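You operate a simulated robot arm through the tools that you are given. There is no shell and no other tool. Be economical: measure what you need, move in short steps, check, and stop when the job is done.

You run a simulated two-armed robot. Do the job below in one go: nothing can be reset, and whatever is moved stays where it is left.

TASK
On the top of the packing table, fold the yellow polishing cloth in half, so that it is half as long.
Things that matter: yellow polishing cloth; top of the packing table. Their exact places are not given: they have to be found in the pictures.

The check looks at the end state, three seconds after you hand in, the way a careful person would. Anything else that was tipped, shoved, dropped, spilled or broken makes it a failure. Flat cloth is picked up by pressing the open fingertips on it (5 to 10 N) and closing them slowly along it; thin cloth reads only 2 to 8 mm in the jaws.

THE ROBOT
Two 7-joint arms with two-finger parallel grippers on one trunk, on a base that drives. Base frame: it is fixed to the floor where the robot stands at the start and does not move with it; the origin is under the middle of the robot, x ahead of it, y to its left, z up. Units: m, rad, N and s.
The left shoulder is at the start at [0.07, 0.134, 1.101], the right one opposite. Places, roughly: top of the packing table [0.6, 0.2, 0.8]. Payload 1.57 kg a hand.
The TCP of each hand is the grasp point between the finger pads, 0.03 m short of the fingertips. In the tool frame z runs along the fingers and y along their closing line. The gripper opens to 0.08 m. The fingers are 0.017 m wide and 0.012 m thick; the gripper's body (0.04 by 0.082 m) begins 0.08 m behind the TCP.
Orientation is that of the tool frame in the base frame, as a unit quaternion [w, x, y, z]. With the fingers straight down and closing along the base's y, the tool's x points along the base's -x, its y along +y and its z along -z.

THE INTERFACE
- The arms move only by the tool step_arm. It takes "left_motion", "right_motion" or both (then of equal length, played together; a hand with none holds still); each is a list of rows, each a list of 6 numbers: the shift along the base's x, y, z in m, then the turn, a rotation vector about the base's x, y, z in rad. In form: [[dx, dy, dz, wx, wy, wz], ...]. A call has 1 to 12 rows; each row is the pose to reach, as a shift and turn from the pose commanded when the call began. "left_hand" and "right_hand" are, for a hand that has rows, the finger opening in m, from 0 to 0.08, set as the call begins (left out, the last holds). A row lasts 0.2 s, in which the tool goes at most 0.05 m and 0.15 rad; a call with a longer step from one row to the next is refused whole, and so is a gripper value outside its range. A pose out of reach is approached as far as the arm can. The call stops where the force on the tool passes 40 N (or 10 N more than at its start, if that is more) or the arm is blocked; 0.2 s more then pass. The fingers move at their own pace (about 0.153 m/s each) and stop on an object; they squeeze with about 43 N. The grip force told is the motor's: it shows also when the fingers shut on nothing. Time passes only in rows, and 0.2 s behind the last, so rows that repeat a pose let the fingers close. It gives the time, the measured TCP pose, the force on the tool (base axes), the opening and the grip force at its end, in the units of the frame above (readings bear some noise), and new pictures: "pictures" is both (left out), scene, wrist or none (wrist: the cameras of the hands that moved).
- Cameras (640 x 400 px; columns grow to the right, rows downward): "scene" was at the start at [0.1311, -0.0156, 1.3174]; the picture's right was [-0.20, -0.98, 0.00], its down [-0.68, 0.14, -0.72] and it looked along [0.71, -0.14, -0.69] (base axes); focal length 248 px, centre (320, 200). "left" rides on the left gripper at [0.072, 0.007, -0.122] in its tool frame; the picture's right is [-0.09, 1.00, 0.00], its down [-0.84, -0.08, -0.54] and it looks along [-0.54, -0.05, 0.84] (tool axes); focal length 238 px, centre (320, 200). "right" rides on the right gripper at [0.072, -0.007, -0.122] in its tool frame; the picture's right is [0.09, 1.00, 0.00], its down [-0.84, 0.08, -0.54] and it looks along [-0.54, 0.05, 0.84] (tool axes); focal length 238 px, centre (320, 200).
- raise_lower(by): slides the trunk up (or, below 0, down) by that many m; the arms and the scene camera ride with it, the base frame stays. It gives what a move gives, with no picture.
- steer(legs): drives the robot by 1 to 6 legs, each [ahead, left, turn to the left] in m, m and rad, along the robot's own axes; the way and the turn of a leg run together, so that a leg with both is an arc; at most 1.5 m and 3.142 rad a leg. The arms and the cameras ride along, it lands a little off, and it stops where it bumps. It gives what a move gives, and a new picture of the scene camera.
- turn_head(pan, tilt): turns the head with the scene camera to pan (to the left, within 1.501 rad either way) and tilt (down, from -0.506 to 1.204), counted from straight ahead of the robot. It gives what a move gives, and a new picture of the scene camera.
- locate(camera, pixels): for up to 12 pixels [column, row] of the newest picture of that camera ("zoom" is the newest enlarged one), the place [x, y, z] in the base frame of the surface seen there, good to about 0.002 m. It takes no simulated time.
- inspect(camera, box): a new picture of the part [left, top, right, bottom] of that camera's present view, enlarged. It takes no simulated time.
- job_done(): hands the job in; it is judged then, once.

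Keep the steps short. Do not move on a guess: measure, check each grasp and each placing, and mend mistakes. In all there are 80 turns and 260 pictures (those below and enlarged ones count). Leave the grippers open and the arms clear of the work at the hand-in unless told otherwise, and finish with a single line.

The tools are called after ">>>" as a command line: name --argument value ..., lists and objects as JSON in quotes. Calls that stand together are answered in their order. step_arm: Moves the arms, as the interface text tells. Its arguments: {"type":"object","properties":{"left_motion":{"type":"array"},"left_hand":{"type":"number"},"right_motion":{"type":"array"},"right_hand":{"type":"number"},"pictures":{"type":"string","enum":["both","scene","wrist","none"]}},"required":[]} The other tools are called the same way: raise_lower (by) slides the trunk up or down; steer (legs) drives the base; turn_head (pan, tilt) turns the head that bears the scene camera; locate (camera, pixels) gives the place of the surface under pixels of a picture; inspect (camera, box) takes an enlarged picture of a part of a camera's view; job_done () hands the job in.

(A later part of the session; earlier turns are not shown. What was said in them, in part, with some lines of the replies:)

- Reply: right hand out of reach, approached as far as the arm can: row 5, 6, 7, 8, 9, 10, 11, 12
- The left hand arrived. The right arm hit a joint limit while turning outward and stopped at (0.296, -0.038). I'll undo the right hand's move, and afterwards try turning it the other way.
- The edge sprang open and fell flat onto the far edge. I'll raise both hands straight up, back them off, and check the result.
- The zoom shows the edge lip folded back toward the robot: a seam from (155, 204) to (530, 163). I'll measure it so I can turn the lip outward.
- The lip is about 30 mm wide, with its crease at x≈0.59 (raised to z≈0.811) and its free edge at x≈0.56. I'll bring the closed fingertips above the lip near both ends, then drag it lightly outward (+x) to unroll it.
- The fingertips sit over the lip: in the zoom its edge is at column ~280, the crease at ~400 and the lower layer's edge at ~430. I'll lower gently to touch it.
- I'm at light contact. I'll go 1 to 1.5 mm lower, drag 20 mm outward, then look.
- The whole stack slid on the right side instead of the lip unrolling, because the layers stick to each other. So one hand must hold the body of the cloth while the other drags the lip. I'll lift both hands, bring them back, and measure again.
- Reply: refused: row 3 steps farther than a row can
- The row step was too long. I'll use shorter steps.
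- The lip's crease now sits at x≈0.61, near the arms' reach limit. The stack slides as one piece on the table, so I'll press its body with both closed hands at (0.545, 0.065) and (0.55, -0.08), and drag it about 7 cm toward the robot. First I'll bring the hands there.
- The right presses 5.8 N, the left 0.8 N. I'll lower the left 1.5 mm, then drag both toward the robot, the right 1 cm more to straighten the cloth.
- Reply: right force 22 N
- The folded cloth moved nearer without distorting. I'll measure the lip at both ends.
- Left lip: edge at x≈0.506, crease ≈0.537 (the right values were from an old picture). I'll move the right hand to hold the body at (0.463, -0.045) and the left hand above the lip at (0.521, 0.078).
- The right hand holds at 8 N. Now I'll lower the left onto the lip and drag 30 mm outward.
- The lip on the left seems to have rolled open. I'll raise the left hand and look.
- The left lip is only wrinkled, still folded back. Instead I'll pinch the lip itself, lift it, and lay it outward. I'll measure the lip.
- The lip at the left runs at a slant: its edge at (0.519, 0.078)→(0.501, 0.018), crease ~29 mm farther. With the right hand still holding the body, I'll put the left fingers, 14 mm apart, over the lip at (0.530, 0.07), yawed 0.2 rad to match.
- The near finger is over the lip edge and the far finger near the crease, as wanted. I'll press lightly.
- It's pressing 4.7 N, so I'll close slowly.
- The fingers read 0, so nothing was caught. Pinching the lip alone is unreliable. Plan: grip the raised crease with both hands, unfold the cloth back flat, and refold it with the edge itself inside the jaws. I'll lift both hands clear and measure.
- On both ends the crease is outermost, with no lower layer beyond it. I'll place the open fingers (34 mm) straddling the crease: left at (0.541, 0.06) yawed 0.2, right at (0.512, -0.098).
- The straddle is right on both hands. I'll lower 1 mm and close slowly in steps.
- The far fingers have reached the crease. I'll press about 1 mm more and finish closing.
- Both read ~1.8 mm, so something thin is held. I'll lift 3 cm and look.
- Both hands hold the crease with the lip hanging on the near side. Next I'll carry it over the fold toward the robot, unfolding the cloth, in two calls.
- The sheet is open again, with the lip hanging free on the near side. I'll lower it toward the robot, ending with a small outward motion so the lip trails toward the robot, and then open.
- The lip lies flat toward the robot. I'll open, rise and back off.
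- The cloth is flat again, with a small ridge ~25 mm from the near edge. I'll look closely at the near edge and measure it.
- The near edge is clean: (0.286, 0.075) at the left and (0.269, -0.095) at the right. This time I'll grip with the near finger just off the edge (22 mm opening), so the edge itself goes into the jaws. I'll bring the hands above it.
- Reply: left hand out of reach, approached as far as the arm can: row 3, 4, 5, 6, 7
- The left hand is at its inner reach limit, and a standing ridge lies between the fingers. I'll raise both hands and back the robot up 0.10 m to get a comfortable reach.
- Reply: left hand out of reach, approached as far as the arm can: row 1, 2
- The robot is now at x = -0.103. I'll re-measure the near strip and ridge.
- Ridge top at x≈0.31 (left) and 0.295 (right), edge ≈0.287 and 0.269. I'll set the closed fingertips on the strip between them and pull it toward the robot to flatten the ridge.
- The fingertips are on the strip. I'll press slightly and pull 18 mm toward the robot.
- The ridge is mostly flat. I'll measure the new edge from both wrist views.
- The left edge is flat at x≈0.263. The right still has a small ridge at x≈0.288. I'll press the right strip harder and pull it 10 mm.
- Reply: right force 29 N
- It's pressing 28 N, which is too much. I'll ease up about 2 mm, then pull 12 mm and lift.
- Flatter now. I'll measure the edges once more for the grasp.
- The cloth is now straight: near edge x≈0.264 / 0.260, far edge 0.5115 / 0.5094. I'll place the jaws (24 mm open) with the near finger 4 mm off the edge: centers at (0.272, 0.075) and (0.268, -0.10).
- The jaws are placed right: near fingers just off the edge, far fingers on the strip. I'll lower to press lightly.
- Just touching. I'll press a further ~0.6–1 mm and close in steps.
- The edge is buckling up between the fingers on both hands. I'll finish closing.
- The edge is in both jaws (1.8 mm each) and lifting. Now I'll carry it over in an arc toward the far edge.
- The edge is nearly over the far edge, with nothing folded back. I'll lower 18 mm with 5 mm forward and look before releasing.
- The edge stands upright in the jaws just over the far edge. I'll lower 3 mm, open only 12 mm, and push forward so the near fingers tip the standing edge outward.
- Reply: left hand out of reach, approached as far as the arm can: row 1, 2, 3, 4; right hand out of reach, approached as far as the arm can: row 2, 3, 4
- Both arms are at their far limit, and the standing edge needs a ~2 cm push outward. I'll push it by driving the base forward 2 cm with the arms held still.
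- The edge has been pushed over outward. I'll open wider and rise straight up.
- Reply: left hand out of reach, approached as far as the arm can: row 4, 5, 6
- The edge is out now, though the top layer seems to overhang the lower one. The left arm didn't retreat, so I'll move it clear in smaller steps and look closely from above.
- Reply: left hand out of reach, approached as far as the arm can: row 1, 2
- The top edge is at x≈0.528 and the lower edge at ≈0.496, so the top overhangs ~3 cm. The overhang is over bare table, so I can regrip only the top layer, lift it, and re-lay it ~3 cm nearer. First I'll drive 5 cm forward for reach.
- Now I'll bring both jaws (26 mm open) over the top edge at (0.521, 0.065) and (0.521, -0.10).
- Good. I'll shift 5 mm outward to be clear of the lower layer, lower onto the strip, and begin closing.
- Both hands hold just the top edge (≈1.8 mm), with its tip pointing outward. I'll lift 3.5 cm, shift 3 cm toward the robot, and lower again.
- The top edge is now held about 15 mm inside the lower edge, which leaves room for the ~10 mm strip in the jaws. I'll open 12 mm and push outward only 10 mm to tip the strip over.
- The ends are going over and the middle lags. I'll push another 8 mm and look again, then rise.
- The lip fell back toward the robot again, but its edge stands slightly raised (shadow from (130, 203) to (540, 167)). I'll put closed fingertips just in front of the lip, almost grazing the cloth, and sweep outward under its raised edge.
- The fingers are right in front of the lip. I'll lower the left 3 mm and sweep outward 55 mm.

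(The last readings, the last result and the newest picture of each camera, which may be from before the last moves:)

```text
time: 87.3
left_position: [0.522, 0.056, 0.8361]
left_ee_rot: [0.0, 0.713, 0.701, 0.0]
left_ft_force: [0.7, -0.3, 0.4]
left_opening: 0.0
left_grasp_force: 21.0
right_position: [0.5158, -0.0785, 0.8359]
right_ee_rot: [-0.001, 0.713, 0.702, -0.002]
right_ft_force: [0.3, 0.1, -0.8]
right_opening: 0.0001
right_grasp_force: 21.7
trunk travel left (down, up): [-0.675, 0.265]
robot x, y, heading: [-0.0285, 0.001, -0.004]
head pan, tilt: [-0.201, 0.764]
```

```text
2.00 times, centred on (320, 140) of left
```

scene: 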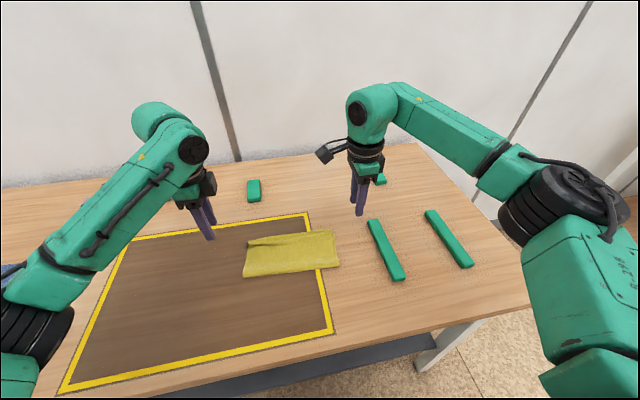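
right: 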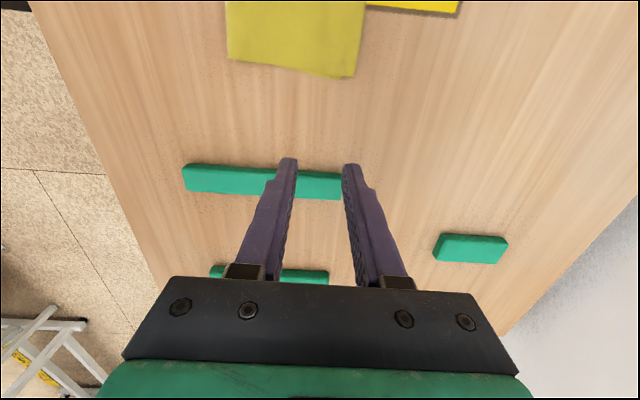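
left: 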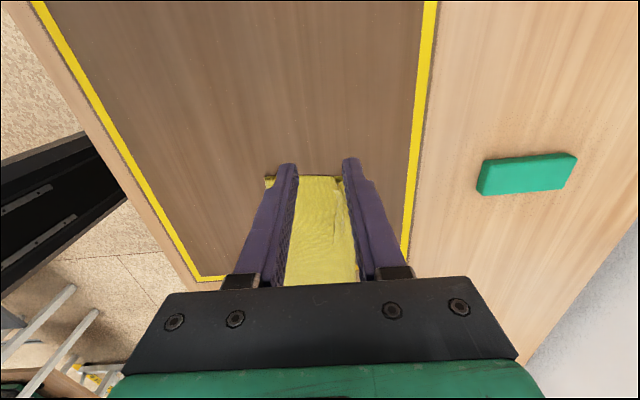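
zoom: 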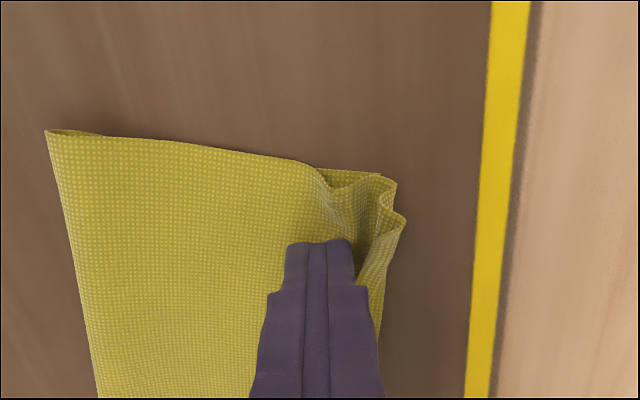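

The left half of the lip is flipped out; the right half is still folded. I'll take the right hand away and slide the left fingertip along the crease toward the right, unzipping the rest from the open end.

>>> step_arm --right_motion '[[0, 0, 0.03, 0, 0, 0], [0, -0.02, 0.07, 0, 0, 0], [-0.02, -0.06, 0.09, 0, 0, 0], [-0.03, -0.1, 0.1, 0, 0, 0], [-0.03, -0.14, 0.1, 0, 0, 0]]' --pictures "none"

>>> step_arm --left_motion '[[-0.002, -0.01, -0.001, 0, 0, 0], [-0.004, -0.02, -0.001, 0, 0, 0], [-0.005, -0.03, -0.001, 0, 0, 0], [-0.006, -0.04, -0.001, 0, 0, 0], [-0.006, -0.05, -0.001, 0, 0, 0], [-0.006, -0.06, -0.001, 0, 0, 0]]' --pictures "none"

>>> inspect --camera "scene" --box '[225, 205, 353, 285]'

>>> inspect --camera "left" --box '[160, 40, 480, 240]'

```text
time: 88.5
left_position: [0.5213, 0.0548, 0.8364]
left_ee_rot: [0.0, 0.713, 0.701, 0.001]
left_ft_force: [-0.9, -0.7, 0.5]
left_opening: 0.0002
left_grasp_force: 20.7
right_position: [0.4858, -0.219, 0.9375]
right_ee_rot: [0.0, 0.712, 0.702, 0.0]
right_ft_force: [-0.9, -0.5, -0.2]
right_opening: 0.0002
right_grasp_force: 21.3
trunk travel left (down, up): [-0.675, 0.265]
robot x, y, heading: [-0.0326, -0.002, -0.003]
head pan, tilt: [-0.201, 0.764]
```

```text
time: 89.9
left_position: [0.5153, -0.0057, 0.835]
left_ee_rot: [0.0, 0.713, 0.701, 0.0]
left_ft_force: [-0.6, 1.0, 0.7]
left_opening: 0.0002
left_grasp_force: 21.2
right_position: [0.4868, -0.2186, 0.9379]
right_ee_rot: [0.0, 0.713, 0.701, -0.001]
right_ft_force: [0.2, 0.3, -0.8]
right_opening: 0.0001
right_grasp_force: 21.1
trunk travel left (down, up): [-0.675, 0.265]
robot x, y, heading: [-0.0296, -0.0001, -0.004]
head pan, tilt: [-0.201, 0.764]
```

```text
5.00 times, centred on (289, 245) of scene
```

zoom: 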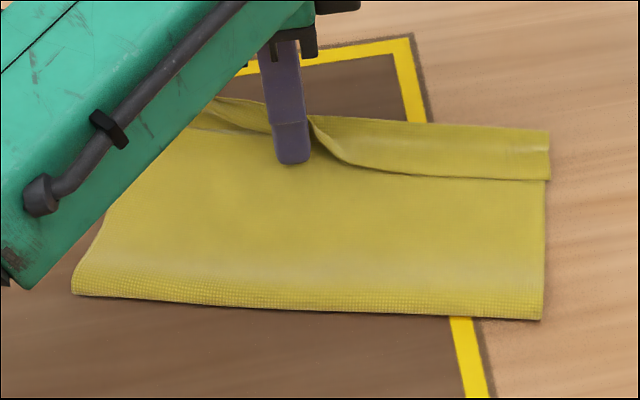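

```text
2.00 times, centred on (320, 140) of left
```

zoom: 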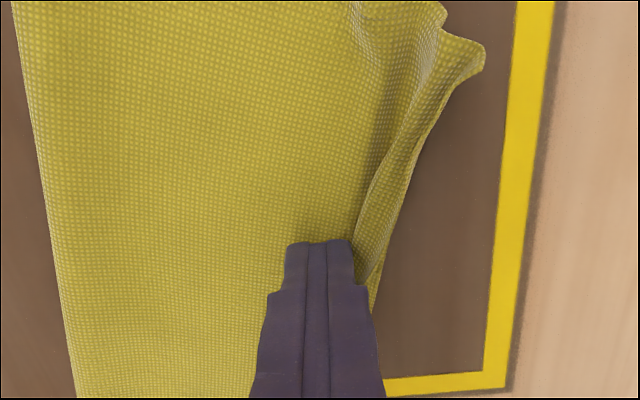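

The unzipping works. I'll move the right hand farther away and continue the slide to the right end.

>>> step_arm --right_motion '[[-0.02, -0.03, 0, 0, 0, 0], [-0.04, -0.06, 0, 0, 0, 0], [-0.06, -0.09, 0.01, 0, 0, 0], [-0.08, -0.11, 0.02, 0, 0, 0]]' --pictures "none"

>>> step_arm --left_motion '[[0, -0.01, 0, 0, 0, 0], [0, -0.02, 0, 0, 0, 0], [-0.001, -0.03, 0, 0, 0, 0], [-0.001, -0.04, 0, 0, 0, 0], [-0.002, -0.05, 0, 0, 0, 0], [-0.002, -0.06, 0, 0, 0, 0], [-0.003, -0.07, 0, 0, 0, 0], [-0.003, -0.08, 0, 0, 0, 0], [-0.004, -0.09, 0, 0, 0, 0], [-0.004, -0.1, 0, 0, 0, 0], [-0.005, -0.112, 0, 0, 0, 0], [-0.005, -0.124, 0, 0, 0, 0]]' --pictures "none"

>>> inspect --camera "scene" --box '[225, 205, 353, 285]'

>>> inspect --camera "left" --box '[100, 0, 500, 250]'

```text
time: 90.9
left_position: [0.5133, -0.0053, 0.8369]
left_ee_rot: [0.0, 0.713, 0.701, 0.0]
left_ft_force: [0.4, 0.6, 0.0]
left_opening: 0.0001
left_grasp_force: 21.4
right_position: [0.4034, -0.3276, 0.9547]
right_ee_rot: [0.001, 0.713, 0.702, 0.0]
right_ft_force: [-0.8, 0.7, 0.2]
right_opening: 0.0001
right_grasp_force: 21.2
trunk travel left (down, up): [-0.675, 0.265]
robot x, y, heading: [-0.0286, 0.0034, -0.005]
head pan, tilt: [-0.201, 0.764]
```

```text
time: 93.5
left_position: [0.5108, -0.074, 0.836]
left_ee_rot: [0.0, 0.713, 0.701, -0.001]
left_ft_force: [0.4, -0.5, -1.0]
left_opening: 0.0001
left_grasp_force: 21.2
left hand out of reach, approached as far as the arm can: row 8, 9, 10, 11, 12
right_position: [0.4055, -0.327, 0.9549]
right_ee_rot: [-0.001, 0.713, 0.701, -0.001]
right_ft_force: [-0.3, -0.4, 0.0]
right_opening: 0.0
right_grasp_force: 21.6
trunk travel left (down, up): [-0.675, 0.265]
robot x, y, heading: [-0.0306, 0.0008, -0.004]
head pan, tilt: [-0.201, 0.764]
```

```text
5.00 times, centred on (289, 245) of scene
```

zoom: 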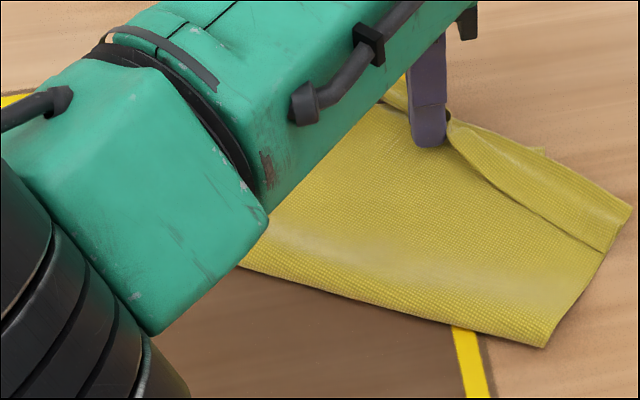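

```text
1.60 times, centred on (300, 125) of left
```

zoom: 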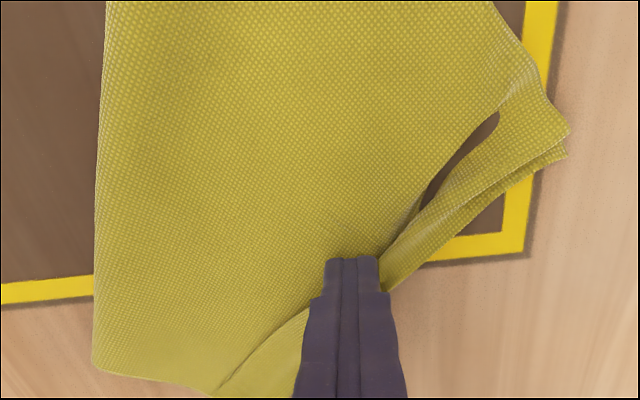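

Most of the lip is open, only the last ~8 cm on the right remains, and the cloth has turned a bit. I'll lift the left hand and use it to pin the body near (0.43, 0.04), so the right hand can finish. I'll measure the rest of the lip too.

>>> step_arm --left_motion '[[0, 0, 0.04, 0, 0, 0], [-0.02, 0.03, 0.06, 0, 0, 0], [-0.045, 0.06, 0.06, 0, 0, 0], [-0.065, 0.09, 0.055, 0, 0, 0], [-0.08, 0.115, 0.04, 0, 0, 0], [-0.08, 0.115, 0.01, 0, 0, 0], [-0.08, 0.115, -0.002, 0, 0, 0], [-0.08, 0.115, -0.0045, 0, 0, 0]]' --pictures "scene"

>>> inspect --camera "scene" --box '[225, 205, 353, 285]'

>>> locate --camera "zoom" --pixels '[[445, 120], [460, 160], [500, 130], [510, 195], [540, 150], [560, 220], [600, 190], [595, 250], [628, 208], [545, 345], [240, 265], [420, 150]]'

```text
time: 95.3
left_position: [0.4348, 0.0393, 0.83]
left_ee_rot: [0.0, 0.713, 0.701, 0.0]
left_ft_force: [-0.3, 1.3, 3.6]
left_opening: 0.0
left_grasp_force: 21.0
right_position: [0.405, -0.3284, 0.956]
right_ee_rot: [0.001, 0.712, 0.702, -0.001]
right_ft_force: [-0.9, 0.1, 0.4]
right_opening: 0.0004
right_grasp_force: 21.3
trunk travel left (down, up): [-0.675, 0.265]
robot x, y, heading: [-0.0282, 0.0008, -0.004]
head pan, tilt: [-0.201, 0.764]
```

scene: 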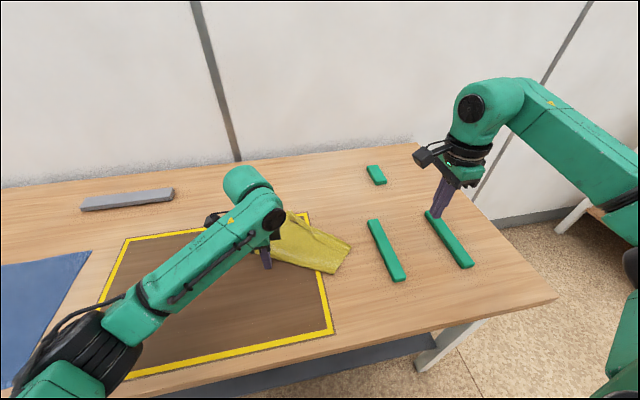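

```text
5.00 times, centred on (289, 245) of scene
```

zoom: 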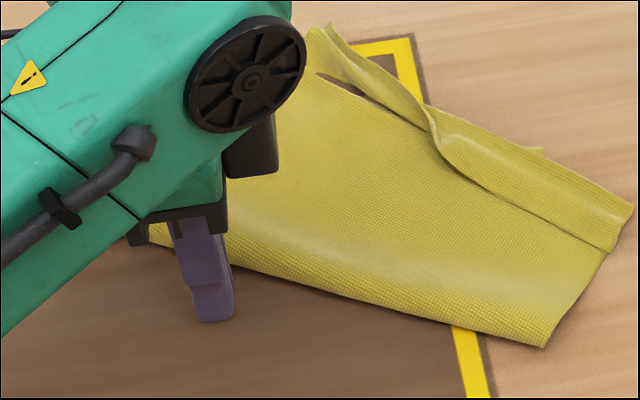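

```text
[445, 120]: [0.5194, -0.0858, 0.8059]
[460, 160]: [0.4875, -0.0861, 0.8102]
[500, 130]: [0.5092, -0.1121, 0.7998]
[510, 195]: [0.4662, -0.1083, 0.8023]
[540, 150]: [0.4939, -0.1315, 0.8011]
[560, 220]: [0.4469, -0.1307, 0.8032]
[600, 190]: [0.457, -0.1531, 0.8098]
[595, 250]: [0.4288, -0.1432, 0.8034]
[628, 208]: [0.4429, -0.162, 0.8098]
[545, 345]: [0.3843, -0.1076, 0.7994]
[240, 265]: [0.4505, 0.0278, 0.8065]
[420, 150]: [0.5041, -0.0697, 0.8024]
```

The remaining lip runs from the opening at (0.49, -0.08) to (0.43, -0.145), with the crease 28 mm outside it. The two hands would crowd each other, so I'll retract the left. Then I'll set the right fingertip at (0.495, -0.05) and slide it along the crease line to the right end.

>>> step_arm --left_motion '[[0, 0, 0.045, 0, 0, 0], [0, 0.01, 0.09, 0, 0, 0], [-0.01, 0.05, 0.11, 0, 0, 0], [-0.02, 0.095, 0.12, 0, 0, 0], [-0.02, 0.14, 0.12, 0, 0, 0], [-0.02, 0.17, 0.12, 0, 0, 0]]' --pictures "none"

>>> step_arm --right_motion '[[0.015, 0.046, 0, 0, 0, 0], [0.03, 0.092, 0, 0, 0, 0], [0.045, 0.139, 0, 0, 0, 0], [0.06, 0.185, 0, 0, 0, 0], [0.075, 0.232, 0, 0, 0, 0], [0.09, 0.278, -0.01, 0, 0, 0], [0.09, 0.278, -0.05, 0, 0, 0], [0.09, 0.278, -0.09, 0, 0, 0], [0.09, 0.278, -0.115, 0, 0, 0], [0.09, 0.278, -0.1205, 0, 0, 0]]' --pictures "none"

>>> inspect --camera "scene" --box '[225, 205, 353, 285]'

>>> step_arm --right_motion '[[0, -0.01, -0.001, 0, 0, 0], [0, -0.022, -0.001, 0, 0, 0], [0, -0.034, -0.001, 0, 0, 0], [0, -0.046, -0.001, 0, 0, 0], [-0.004, -0.057, -0.001, 0, 0, 0], [-0.012, -0.066, -0.001, 0, 0, 0], [-0.021, -0.075, -0.001, 0, 0, 0], [-0.03, -0.084, -0.001, 0, 0, 0], [-0.039, -0.093, -0.001, 0, 0, 0], [-0.048, -0.102, -0.001, 0, 0, 0], [-0.058, -0.112, -0.001, 0, 0, 0], [-0.068, -0.124, -0.001, 0, 0, 0]]' --pictures "scene"

>>> inspect --camera "scene" --box '[235, 205, 363, 285]'

```text
time: 96.7
left_position: [0.4131, 0.2127, 0.95]
left_ee_rot: [0.0, 0.714, 0.7, 0.0]
left_ft_force: [-0.3, 0.0, 0.5]
left_opening: 0.0
left_grasp_force: 21.6
right_position: [0.4056, -0.3269, 0.9555]
right_ee_rot: [0.0, 0.712, 0.702, 0.0]
right_ft_force: [0.2, 0.1, -0.1]
right_opening: 0.0
right_grasp_force: 21.3
trunk travel left (down, up): [-0.675, 0.265]
robot x, y, heading: [-0.0284, 0.0032, -0.002]
head pan, tilt: [-0.201, 0.764]
```

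```text
time: 98.9
left_position: [0.4148, 0.21, 0.9489]
left_ee_rot: [0.0, 0.713, 0.701, 0.0]
left_ft_force: [-0.6, 0.5, -0.2]
left_opening: 0.0
left_grasp_force: 21.0
right_position: [0.4968, -0.0489, 0.8349]
right_ee_rot: [0.0, 0.712, 0.702, -0.002]
right_ft_force: [1.1, 0.2, -0.1]
right_opening: 0.0
right_grasp_force: 20.8
trunk travel left (down, up): [-0.675, 0.265]
robot x, y, heading: [-0.0299, 0.0013, -0.003]
head pan, tilt: [-0.201, 0.764]
```

```text
5.00 times, centred on (289, 245) of scene
```

zoom: 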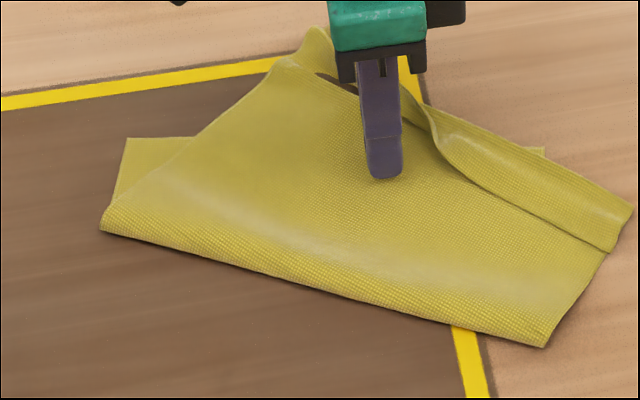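

```text
time: 101.5
left_position: [0.4138, 0.2097, 0.9473]
left_ee_rot: [0.0, 0.713, 0.701, 0.0]
left_ft_force: [0.2, -0.1, 0.1]
left_opening: 0.0
left_grasp_force: 21.7
right_position: [0.4282, -0.1752, 0.8347]
right_ee_rot: [0.0, 0.713, 0.702, 0.001]
right_ft_force: [0.5, -0.1, -0.4]
right_opening: 0.0002
right_grasp_force: 21.1
trunk travel left (down, up): [-0.675, 0.265]
robot x, y, heading: [-0.0321, -0.0021, -0.005]
head pan, tilt: [-0.201, 0.764]
```

scene: 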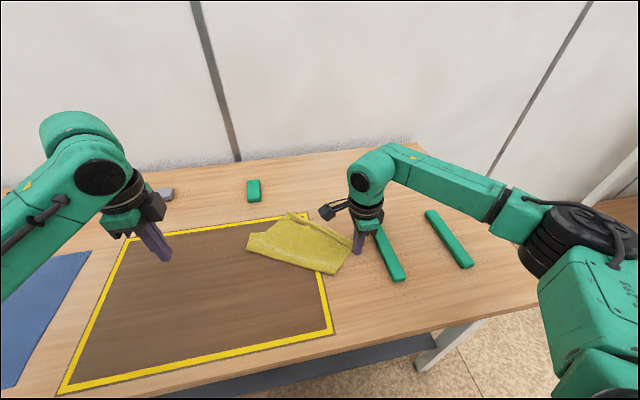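

```text
5.00 times, centred on (299, 245) of scene
```

zoom: 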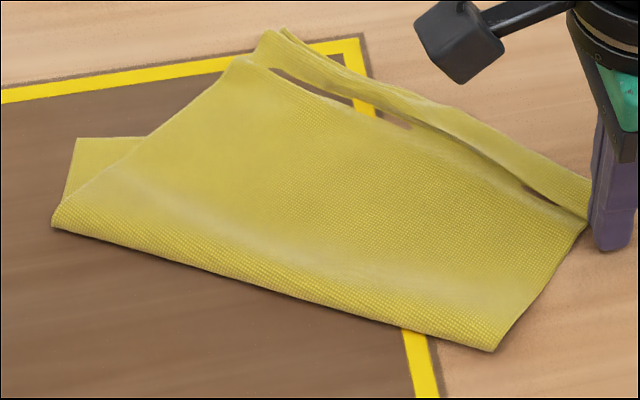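

The lip is fully unrolled now. But the top layer has turned relative to the lower one, whose far-left corner shows at zoom (78, 140). I'll measure the corners of both layers.

>>> locate --camera "zoom" --pixels '[[78, 142], [140, 142], [270, 38], [282, 32], [360, 75], [440, 112], [590, 185], [580, 230], [55, 215], [275, 290], [495, 348], [320, 110]]'

>>> step_arm --right_motion '[[0, 0, 0.04, 0, 0, 0], [0, -0.02, 0.08, 0, 0, 0], [-0.02, -0.05, 0.1, 0, 0, 0]]' --pictures "wrist"

>>> inspect --camera "scene" --box '[235, 205, 363, 285]'

>>> inspect --camera "right" --box '[200, 0, 520, 160]'

```text
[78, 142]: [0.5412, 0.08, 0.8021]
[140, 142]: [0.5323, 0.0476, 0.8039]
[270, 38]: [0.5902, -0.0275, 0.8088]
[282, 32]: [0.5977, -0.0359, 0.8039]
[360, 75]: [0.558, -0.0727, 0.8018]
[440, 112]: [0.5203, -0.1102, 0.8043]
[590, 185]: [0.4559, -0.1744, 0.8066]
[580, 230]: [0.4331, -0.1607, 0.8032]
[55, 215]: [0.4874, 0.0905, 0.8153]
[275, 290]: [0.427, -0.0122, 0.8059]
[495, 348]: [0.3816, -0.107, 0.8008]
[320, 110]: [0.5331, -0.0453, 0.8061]
```

```text
time: 102.3
left_position: [0.4132, 0.2102, 0.9489]
left_ee_rot: [0.0, 0.713, 0.701, 0.001]
left_ft_force: [0.5, 0.2, 0.6]
left_opening: 0.0
left_grasp_force: 21.4
right_position: [0.4069, -0.2273, 0.9341]
right_ee_rot: [0.0, 0.713, 0.701, 0.001]
right_ft_force: [-0.9, -0.2, 0.8]
right_opening: 0.0003
right_grasp_force: 20.7
trunk travel left (down, up): [-0.675, 0.265]
robot x, y, heading: [-0.0303, 0.0012, -0.008]
head pan, tilt: [-0.201, 0.764]
```

right: 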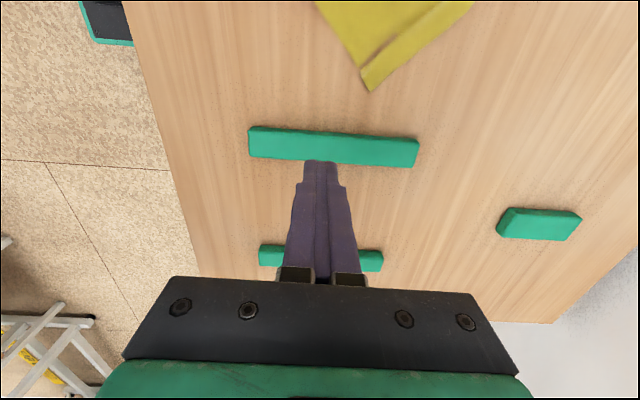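

```text
5.00 times, centred on (299, 245) of scene
```

zoom: 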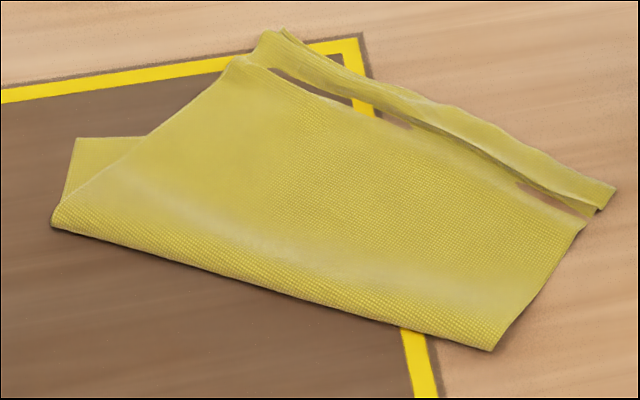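

```text
2.00 times, centred on (360, 80) of right
5 turns are left
```

zoom: 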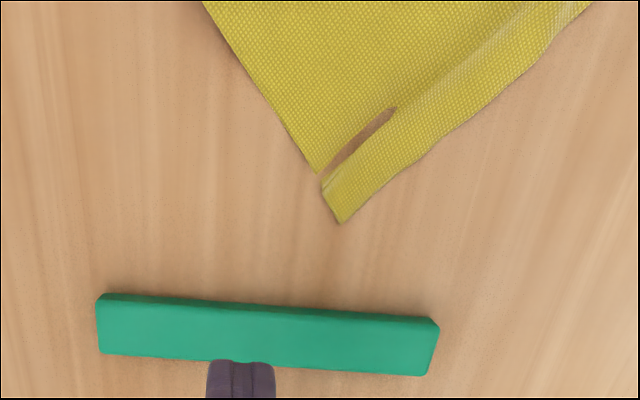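

The lower layer's far-left corner is at (0.541, 0.080). The top layer's far corners are at (0.592, -0.03) and (0.447, -0.17), so the top must turn back about 30°. Both its corners lie over bare table, so I can press there and drag only the top layer. I'll drive forward 4.5 cm for reach, then bring both fingertips down at (0.561, -0.032) and (0.447, -0.136).

>>> steer --legs '[[0.045, 0, 0]]'

>>> step_arm --left_motion '[[0.018, -0.042, 0, 0, 0, 0], [0.036, -0.084, 0, 0, 0, 0], [0.054, -0.126, 0, 0, 0, 0], [0.072, -0.168, 0, 0, 0, 0], [0.09, -0.21, 0, 0, 0, 0], [0.103, -0.242, -0.01, 0, 0, 0], [0.103, -0.242, -0.055, 0, 0, 0], [0.103, -0.242, -0.1, 0, 0, 0], [0.103, -0.242, -0.114, 0, 0, 0], [0.103, -0.242, -0.1185, 0, 0, 0]]' --right_motion '[[0, 0, 0, 0, 0, 0], [0, 0, 0, 0, 0, 0], [0, 0.02, 0, 0, 0, 0], [0, 0.04, 0, 0, 0, 0], [0, 0.07, 0, 0, 0, 0], [-0.005, 0.091, -0.01, 0, 0, 0], [-0.005, 0.091, -0.05, 0, 0, 0], [-0.005, 0.091, -0.085, 0, 0, 0], [-0.005, 0.091, -0.098, 0, 0, 0], [-0.005, 0.091, -0.1035, 0, 0, 0]]' --pictures "both"

>>> inspect --camera "left" --box '[160, 40, 480, 240]'

```text
time: 103.2
left_position: [0.459, 0.2105, 0.9495]
left_ee_rot: [0.001, 0.714, 0.701, 0.001]
left_ft_force: [0.9, -0.5, -0.8]
left_opening: 0.0003
left_grasp_force: 22.1
right_position: [0.4534, -0.2261, 0.936]
right_ee_rot: [0.0, 0.713, 0.701, -0.001]
right_ft_force: [0.7, -0.3, 0.5]
right_opening: 0.0
right_grasp_force: 21.2
trunk travel left (down, up): [-0.675, 0.265]
robot x, y, heading: [0.0164, 0.0008, 0.0]
head pan, tilt: [-0.201, 0.764]
```

scene: 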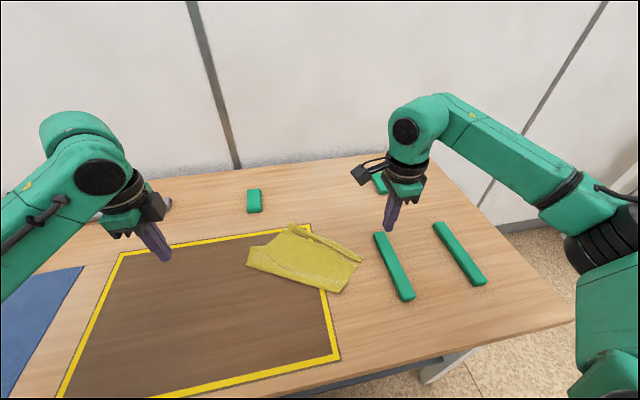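

```text
time: 105.4
left_position: [0.5612, -0.0309, 0.8315]
left_ee_rot: [0.0, 0.714, 0.7, 0.001]
left_ft_force: [2.1, 0.0, 5.9]
left_opening: 0.0
left_grasp_force: 21.1
right_position: [0.4463, -0.1341, 0.8316]
right_ee_rot: [0.001, 0.712, 0.702, 0.001]
right_ft_force: [2.1, -1.5, 8.6]
right_opening: 0.0002
right_grasp_force: 21.5
trunk travel left (down, up): [-0.675, 0.265]
robot x, y, heading: [0.0153, 0.0008, 0.003]
head pan, tilt: [-0.201, 0.764]
```

scene: 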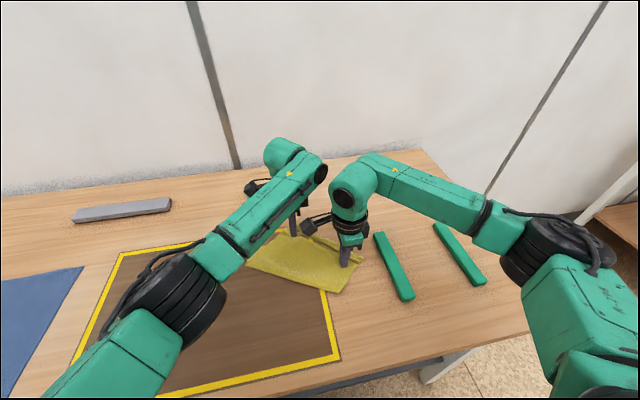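
right: 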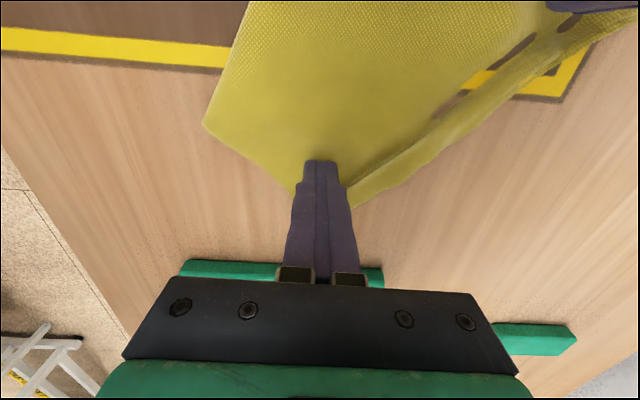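
left: 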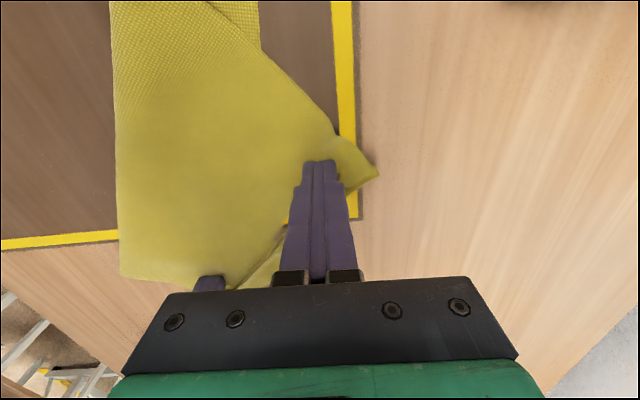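

```text
2.00 times, centred on (320, 140) of left
4 turns are left
```

zoom: 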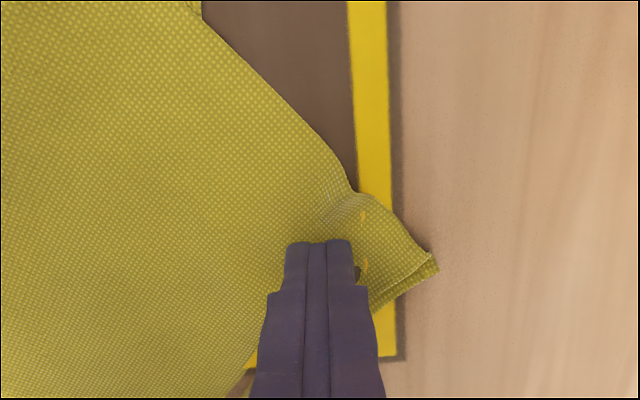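

The contact is good (5.9 N and 8.6 N). I'll drag both points along arcs to turn the top layer back, then lift clear and look.

>>> step_arm --left_motion '[[-0.0004, 0.0112, 0, 0, 0, 0.05], [-0.0016, 0.022, 0, 0, 0, 0.1], [-0.0038, 0.0323, 0, 0, 0, 0.15], [-0.007, 0.0422, 0.0002, 0, 0, 0.2], [-0.011, 0.0516, 0.0003, 0, 0, 0.25], [-0.016, 0.0606, 0.0004, 0, 0, 0.3], [-0.0218, 0.0691, 0.0005, 0, 0, 0.35], [-0.0286, 0.0772, 0.0006, 0, 0, 0.4], [-0.0364, 0.0848, 0.0008, 0, 0, 0.45], [-0.045, 0.092, 0.001, 0, 0, 0.5]]' --right_motion '[[0.0044, 0.0021, 0, 0, 0, 0.05], [0.0086, 0.0045, 0.0001, 0, 0, 0.1], [0.0123, 0.0072, 0.0002, 0, 0, 0.15], [0.0157, 0.0101, 0.0003, 0, 0, 0.2], [0.0188, 0.0134, 0.0004, 0, 0, 0.25], [0.0215, 0.0169, 0.0006, 0, 0, 0.3], [0.0239, 0.0208, 0.0007, 0, 0, 0.35], [0.026, 0.0249, 0.0008, 0, 0, 0.4], [0.0276, 0.0293, 0.0009, 0, 0, 0.45], [0.029, 0.034, 0.001, 0, 0, 0.5]]' --pictures "none"

>>> step_arm --left_motion '[[0, 0, 0.03, 0, 0, 0], [0, 0.01, 0.07, 0, 0, 0], [0, 0.05, 0.09, 0, 0, 0], [-0.01, 0.09, 0.1, 0, 0, 0]]' --right_motion '[[0, 0, 0.03, 0, 0, 0], [0, -0.01, 0.07, 0, 0, 0], [0, -0.05, 0.09, 0, 0, 0], [-0.01, -0.09, 0.1, 0, 0, 0]]' --pictures "both"

>>> inspect --camera "scene" --box '[235, 212, 363, 292]'

>>> locate --camera "zoom" --pixels '[[60, 100], [100, 80], [200, 80], [300, 80], [400, 80], [500, 80], [580, 120], [560, 200], [60, 220], [80, 280], [300, 300], [500, 300]]'

```text
time: 107.6
left_position: [0.5173, 0.061, 0.8306]
left_ee_rot: [0.001, 0.518, 0.856, 0.0]
left_ft_force: [0.5, -0.2, 1.0]
left_opening: 0.0001
left_grasp_force: 21.3
right_position: [0.4781, -0.0998, 0.8321]
right_ee_rot: [0.001, 0.516, 0.857, 0.0]
right_ft_force: [-0.7, -1.2, 4.9]
right_opening: 0.0
right_grasp_force: 21.3
trunk travel left (down, up): [-0.675, 0.265]
robot x, y, heading: [0.0152, -0.0007, -0.004]
head pan, tilt: [-0.201, 0.764]
```

```text
time: 108.6
left_position: [0.5058, 0.1521, 0.9308]
left_ee_rot: [-0.001, 0.517, 0.856, 0.0]
left_ft_force: [0.0, 1.1, -0.5]
left_opening: 0.0
left_grasp_force: 20.9
right_position: [0.464, -0.1909, 0.9317]
right_ee_rot: [0.001, 0.517, 0.856, -0.001]
right_ft_force: [-1.0, -0.1, -0.2]
right_opening: 0.0
right_grasp_force: 20.8
trunk travel left (down, up): [-0.675, 0.265]
robot x, y, heading: [0.0148, -0.0011, 0.003]
head pan, tilt: [-0.201, 0.764]
```

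scene: 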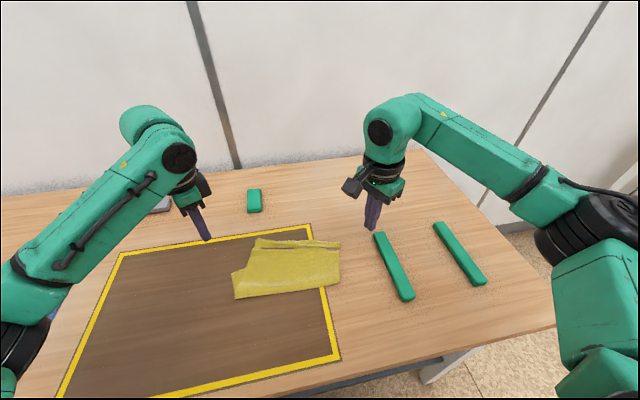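
right: 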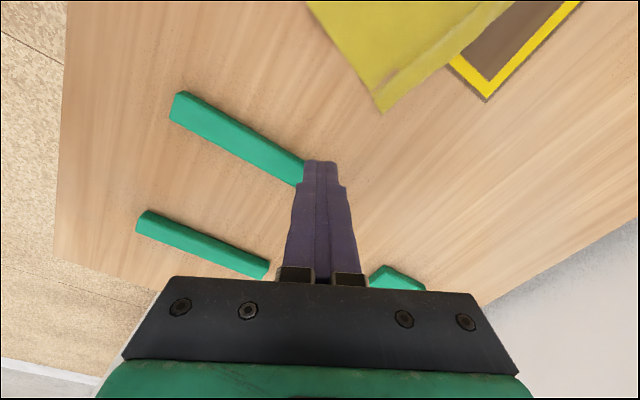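
left: 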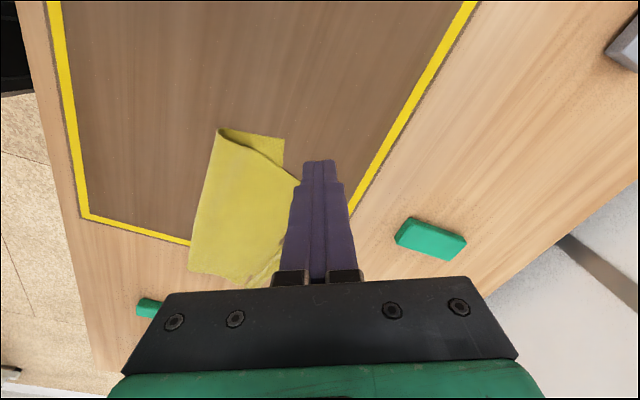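

```text
5.00 times, centred on (299, 252) of scene
```

zoom: 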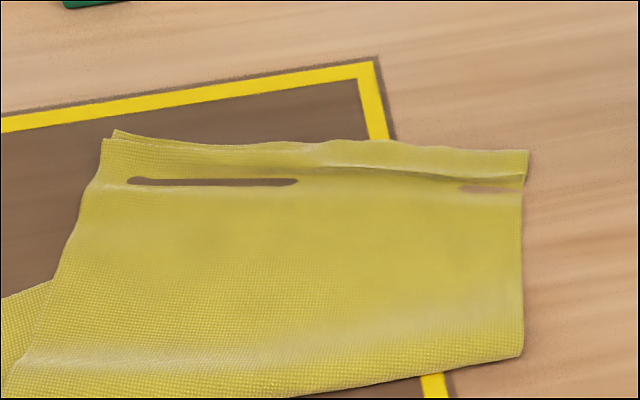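

```text
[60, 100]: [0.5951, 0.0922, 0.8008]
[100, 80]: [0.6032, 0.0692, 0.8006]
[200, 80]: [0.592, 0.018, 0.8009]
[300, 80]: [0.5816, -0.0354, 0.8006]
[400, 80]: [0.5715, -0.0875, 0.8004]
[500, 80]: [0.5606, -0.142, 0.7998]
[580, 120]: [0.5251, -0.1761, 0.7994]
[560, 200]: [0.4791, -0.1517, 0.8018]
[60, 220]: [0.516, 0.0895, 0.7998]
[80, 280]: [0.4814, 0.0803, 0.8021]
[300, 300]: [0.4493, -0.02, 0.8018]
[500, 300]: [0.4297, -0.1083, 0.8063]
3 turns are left
```

The whole stack turned together, so the skew between the layers remains. From the grid I just measured, the top edge runs (0.566, 0.066)→(0.512, -0.141) and the lower far edge about (0.473, 0.124)→(0.541, -0.078). I'll grip the top edge with both hands (over bare table), so I can lift it and set it onto the lower edge.

>>> step_arm --left_motion '[[0.008, -0.017, 0, 0, 0, -0.134], [0.016, -0.034, 0, 0, 0, -0.268], [0.024, -0.051, 0, 0, 0, -0.4], [0.032, -0.068, 0, 0, 0, -0.534], [0.04, -0.086, 0, 0, 0, -0.668], [0.047, -0.103, -0.01, 0, 0, -0.8], [0.047, -0.103, -0.05, 0, 0, -0.8], [0.047, -0.103, -0.085, 0, 0, -0.8], [0.047, -0.103, -0.096, 0, 0, -0.8], [0.047, -0.103, -0.0995, 0, 0, -0.8]]' --right_motion '[[0.008, 0.012, 0, 0, 0, -0.134], [0.016, 0.024, 0, 0, 0, -0.268], [0.024, 0.036, 0, 0, 0, -0.4], [0.032, 0.048, 0, 0, 0, -0.534], [0.04, 0.061, 0, 0, 0, -0.668], [0.046, 0.073, -0.01, 0, 0, -0.8], [0.046, 0.073, -0.05, 0, 0, -0.8], [0.046, 0.073, -0.085, 0, 0, -0.8], [0.046, 0.073, -0.095, 0, 0, -0.8], [0.046, 0.073, -0.099, 0, 0, -0.8]]' --left_hand 0.026 --right_hand 0.026 --pictures "wrist"

>>> step_arm --left_motion '[[0, 0, -0.0005, 0, 0, 0]]' --right_motion '[[0, 0, -0.0005, 0, 0, 0]]' --left_hand 0.018 --right_hand 0.018 --pictures "none"

>>> step_arm --left_motion '[[0, 0, 0, 0, 0, 0]]' --right_motion '[[0, 0, 0, 0, 0, 0]]' --left_hand 0.009 --right_hand 0.009 --pictures "none"

>>> step_arm --left_motion '[[0, 0, 0, 0, 0, 0], [0, 0, 0, 0, 0, 0], [0, 0, 0, 0, 0, 0]]' --right_motion '[[0, 0, 0, 0, 0, 0], [0, 0, 0, 0, 0, 0], [0, 0, 0, 0, 0, 0]]' --left_hand 0 --right_hand 0 --pictures "both"

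>>> inspect --camera "scene" --box '[215, 212, 359, 302]'

```text
time: 110.8
left_position: [0.5536, 0.0461, 0.831]
left_ee_rot: [0.0, 0.81, 0.586, 0.001]
left_ft_force: [0.6, 1.1, 0.6]
left_opening: 0.0261
left_grasp_force: 0.0
right_position: [0.5135, -0.1168, 0.8328]
right_ee_rot: [0.0, 0.81, 0.587, 0.001]
right_ft_force: [0.2, 0.4, 0.9]
right_opening: 0.0261
right_grasp_force: 0.1
trunk travel left (down, up): [-0.675, 0.265]
robot x, y, heading: [0.0181, -0.0012, -0.003]
head pan, tilt: [-0.201, 0.764]
```

right: 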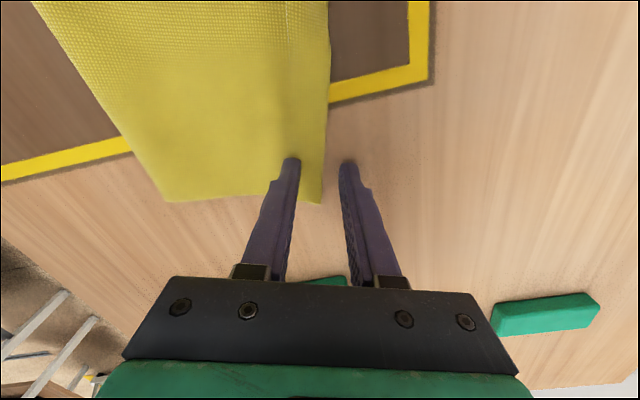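
left: 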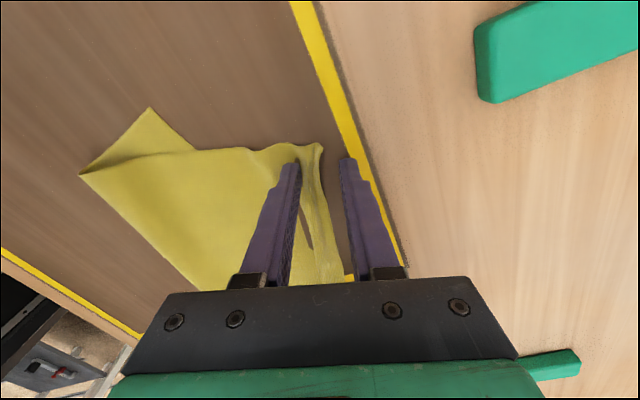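

```text
time: 111.2
left_position: [0.5538, 0.0473, 0.831]
left_ee_rot: [0.001, 0.81, 0.586, 0.001]
left_ft_force: [-0.5, -0.1, 3.6]
left_opening: 0.0182
left_grasp_force: 0.2
right_position: [0.5132, -0.1168, 0.8315]
right_ee_rot: [0.001, 0.81, 0.587, -0.001]
right_ft_force: [-0.2, 0.0, 1.3]
right_opening: 0.0181
right_grasp_force: 0.1
trunk travel left (down, up): [-0.675, 0.265]
robot x, y, heading: [0.0193, -0.002, -0.003]
head pan, tilt: [-0.201, 0.764]
```

```text
time: 111.6
left_position: [0.5543, 0.0453, 0.8315]
left_ee_rot: [0.0, 0.81, 0.586, 0.0]
left_ft_force: [1.1, -0.1, 6.5]
left_opening: 0.0085
left_grasp_force: 0.1
right_position: [0.5138, -0.1175, 0.8314]
right_ee_rot: [0.0, 0.809, 0.587, -0.001]
right_ft_force: [0.6, 0.2, 1.2]
right_opening: 0.0091
right_grasp_force: 0.0
trunk travel left (down, up): [-0.675, 0.265]
robot x, y, heading: [0.0154, -0.0004, -0.004]
head pan, tilt: [-0.201, 0.764]
```

```text
time: 112.4
left_position: [0.5544, 0.046, 0.8316]
left_ee_rot: [0.0, 0.81, 0.586, 0.0]
left_ft_force: [-0.1, 0.5, 7.3]
left_opening: 0.0021
left_grasp_force: 23.6
right_position: [0.5122, -0.1171, 0.8318]
right_ee_rot: [0.0, 0.81, 0.587, -0.001]
right_ft_force: [-0.2, -0.2, 0.4]
right_opening: 0.0016
right_grasp_force: 23.4
trunk travel left (down, up): [-0.675, 0.265]
robot x, y, heading: [0.0171, -0.0018, -0.001]
head pan, tilt: [-0.201, 0.764]
```

scene: 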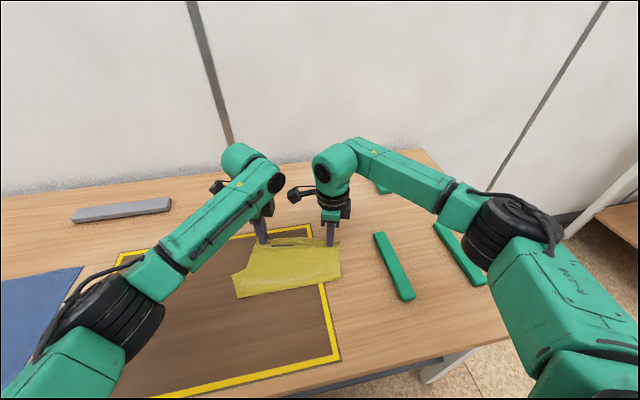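
right: 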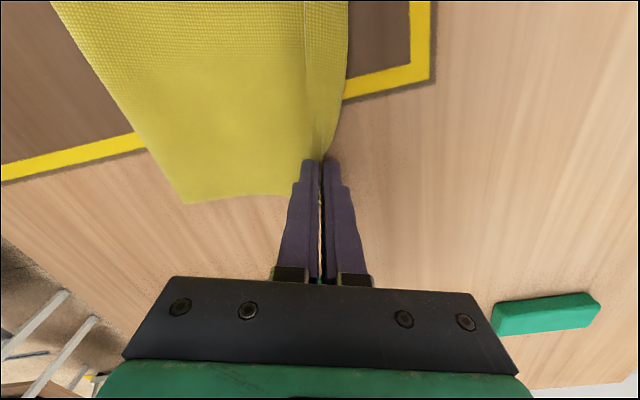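
left: 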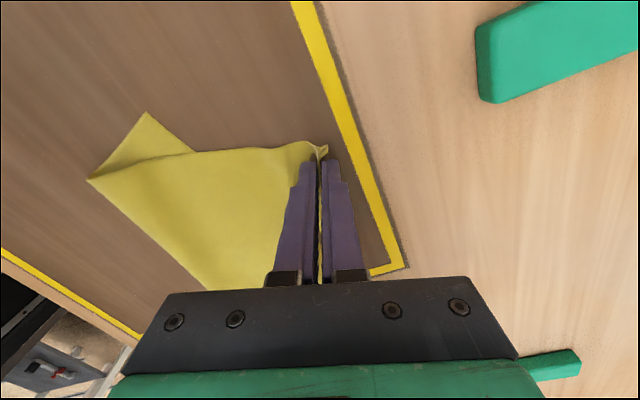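

```text
4.44 times, centred on (287, 257) of scene
2 turns are left
```

zoom: 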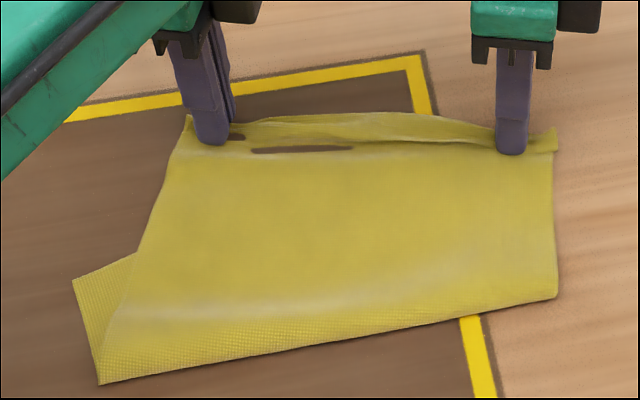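

Both hands hold the top edge (2.1 and 1.6 mm). I'll lift it, turn and shift it onto the lower edge, then set it down and open. After that I'll rise, pat the fold lightly, retreat with the grippers open, and look.

>>> step_arm --left_motion '[[0, 0, 0.015, 0, 0, 0], [-0.003, 0.001, 0.03, 0, 0, 0.03], [-0.008, 0.004, 0.045, 0, 0, 0.07], [-0.02, 0.012, 0.045, 0, 0, 0.16], [-0.034, 0.022, 0.045, 0, 0, 0.26], [-0.048, 0.032, 0.045, 0, 0, 0.36], [-0.062, 0.042, 0.045, 0, 0, 0.46], [-0.076, 0.05, 0.042, 0, 0, 0.54], [-0.0845, 0.0555, 0.036, 0, 0, 0.58], [-0.0845, 0.0555, 0.026, 0, 0, 0.58], [-0.0845, 0.0555, 0.016, 0, 0, 0.58], [-0.0845, 0.0555, 0.009, 0, 0, 0.58]]' --right_motion '[[0, 0, 0.015, 0, 0, 0], [0, 0.002, 0.03, 0, 0, 0.03], [0.001, 0.006, 0.045, 0, 0, 0.07], [0.003, 0.014, 0.045, 0, 0, 0.16], [0.005, 0.023, 0.045, 0, 0, 0.26], [0.007, 0.033, 0.045, 0, 0, 0.36], [0.009, 0.043, 0.045, 0, 0, 0.46], [0.011, 0.052, 0.042, 0, 0, 0.54], [0.012, 0.057, 0.036, 0, 0, 0.58], [0.012, 0.057, 0.026, 0, 0, 0.58], [0.012, 0.057, 0.016, 0, 0, 0.58], [0.012, 0.057, 0.009, 0, 0, 0.58]]' --pictures "scene"

>>> step_arm --left_motion '[[0.003, 0.001, 0, 0, 0, 0], [0.006, 0.002, 0, 0, 0, 0], [0.006, 0.002, 0, 0, 0, 0]]' --right_motion '[[0.003, 0.001, 0, 0, 0, 0], [0.006, 0.002, 0, 0, 0, 0], [0.006, 0.002, 0, 0, 0, 0]]' --left_hand 0.05 --right_hand 0.05 --pictures "none"

>>> step_arm --left_motion '[[0, 0, 0.03, 0, 0, 0], [0, 0, 0.07, 0, 0, 0], [-0.042, -0.011, 0.075, 0, 0, 0], [-0.0845, -0.022, 0.06, 0, 0, 0], [-0.0845, -0.022, 0.02, 0, 0, 0], [-0.0845, -0.022, 0, 0, 0, 0], [-0.0845, -0.022, -0.005, 0, 0, 0], [-0.0845, -0.022, -0.005, 0, 0, 0], [-0.0845, -0.022, 0.03, 0, 0, 0], [-0.0845, -0.022, 0.07, 0, 0, 0], [-0.0845, 0.015, 0.09, 0, 0, 0], [-0.0845, 0.06, 0.1, 0, 0, 0]]' --right_motion '[[0, 0, 0.03, 0, 0, 0], [0, 0, 0.07, 0, 0, 0], [-0.042, -0.017, 0.075, 0, 0, 0], [-0.0845, -0.035, 0.06, 0, 0, 0], [-0.0845, -0.035, 0.02, 0, 0, 0], [-0.0845, -0.035, 0, 0, 0, 0], [-0.0845, -0.035, -0.005, 0, 0, 0], [-0.0845, -0.035, -0.005, 0, 0, 0], [-0.0845, -0.035, 0.03, 0, 0, 0], [-0.0845, -0.035, 0.07, 0, 0, 0], [-0.0845, -0.07, 0.09, 0, 0, 0], [-0.0845, -0.115, 0.1, 0, 0, 0]]' --pictures "none"

>>> step_arm --left_motion '[[0, 0.04, 0.02, 0, 0, 0], [0, 0.08, 0.04, 0, 0, 0]]' --right_motion '[[0, -0.04, 0.02, 0, 0, 0], [0, -0.08, 0.04, 0, 0, 0]]' --left_hand 0.08 --right_hand 0.08 --pictures "scene"

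>>> inspect --camera "scene" --box '[215, 212, 359, 302]'

```text
time: 115.0
left_position: [0.4701, 0.1014, 0.8394]
left_ee_rot: [-0.001, 0.609, 0.793, 0.0]
left_ft_force: [-0.1, -1.4, 0.7]
left_opening: 0.0019
left_grasp_force: 23.9
right_position: [0.5258, -0.0609, 0.8391]
right_ee_rot: [0.0, 0.608, 0.794, -0.001]
right_ft_force: [-0.4, 1.1, 0.1]
right_opening: 0.0019
right_grasp_force: 23.9
trunk travel left (down, up): [-0.675, 0.265]
robot x, y, heading: [0.0162, 0.001, -0.001]
head pan, tilt: [-0.201, 0.764]
```

scene: 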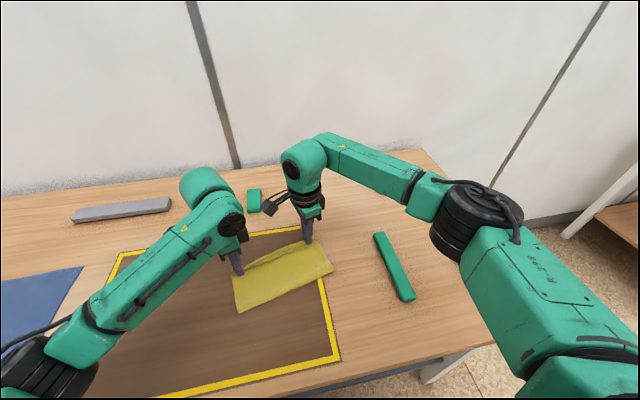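

```text
time: 115.8
left_position: [0.4771, 0.105, 0.8401]
left_ee_rot: [0.001, 0.608, 0.794, 0.0]
left_ft_force: [0.5, -0.2, -0.3]
left_opening: 0.05
left_grasp_force: 0.0
right_position: [0.5316, -0.0588, 0.8398]
right_ee_rot: [0.0, 0.608, 0.794, 0.0]
right_ft_force: [0.2, -0.7, 0.5]
right_opening: 0.0499
right_grasp_force: 0.1
trunk travel left (down, up): [-0.675, 0.265]
robot x, y, heading: [0.0158, -0.0025, 0.002]
head pan, tilt: [-0.201, 0.764]
```

```text
time: 118.4
left_position: [0.3905, 0.1664, 0.9381]
left_ee_rot: [0.001, 0.609, 0.793, 0.001]
left_ft_force: [-0.1, 0.7, 1.1]
left_opening: 0.05
left_grasp_force: 0.0
right_position: [0.4461, -0.1744, 0.941]
right_ee_rot: [0.001, 0.608, 0.794, -0.001]
right_ft_force: [0.1, 0.2, 0.6]
right_opening: 0.0498
right_grasp_force: 0.0
trunk travel left (down, up): [-0.675, 0.265]
robot x, y, heading: [0.0195, 0.0022, -0.005]
head pan, tilt: [-0.201, 0.764]
```

```text
time: 119.0
left_position: [0.3915, 0.2437, 0.9795]
left_ee_rot: [0.0, 0.609, 0.793, 0.0]
left_ft_force: [-0.9, -0.1, 0.1]
left_opening: 0.0802
left_grasp_force: 0.1
right_position: [0.4442, -0.2558, 0.9818]
right_ee_rot: [0.001, 0.608, 0.794, -0.001]
right_ft_force: [0.1, 0.8, -0.2]
right_opening: 0.0798
right_grasp_force: 0.0
trunk travel left (down, up): [-0.675, 0.265]
robot x, y, heading: [0.0156, -0.0004, -0.005]
head pan, tilt: [-0.201, 0.764]
```

scene: 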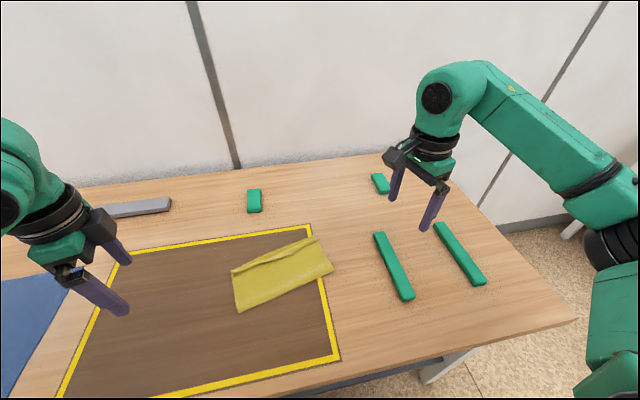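

```text
4.44 times, centred on (287, 257) of scene
1 turns are left
```

zoom: 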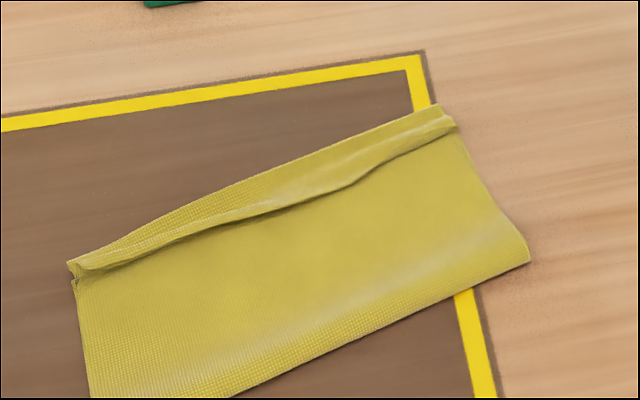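

The layers now line up and the cloth is folded to about half its length. A narrow strip of the top edge is still curled back toward the robot. It's the last turn, the arms are clear and the grippers open, so I'm handing in.

>>> job_done

```text
The job is handed in.
```

The yellow cloth is folded to about half its length on the packing table, turned from where it started, but a narrow strip along the top edge is still curled back and I ran out of turns to flatten it.
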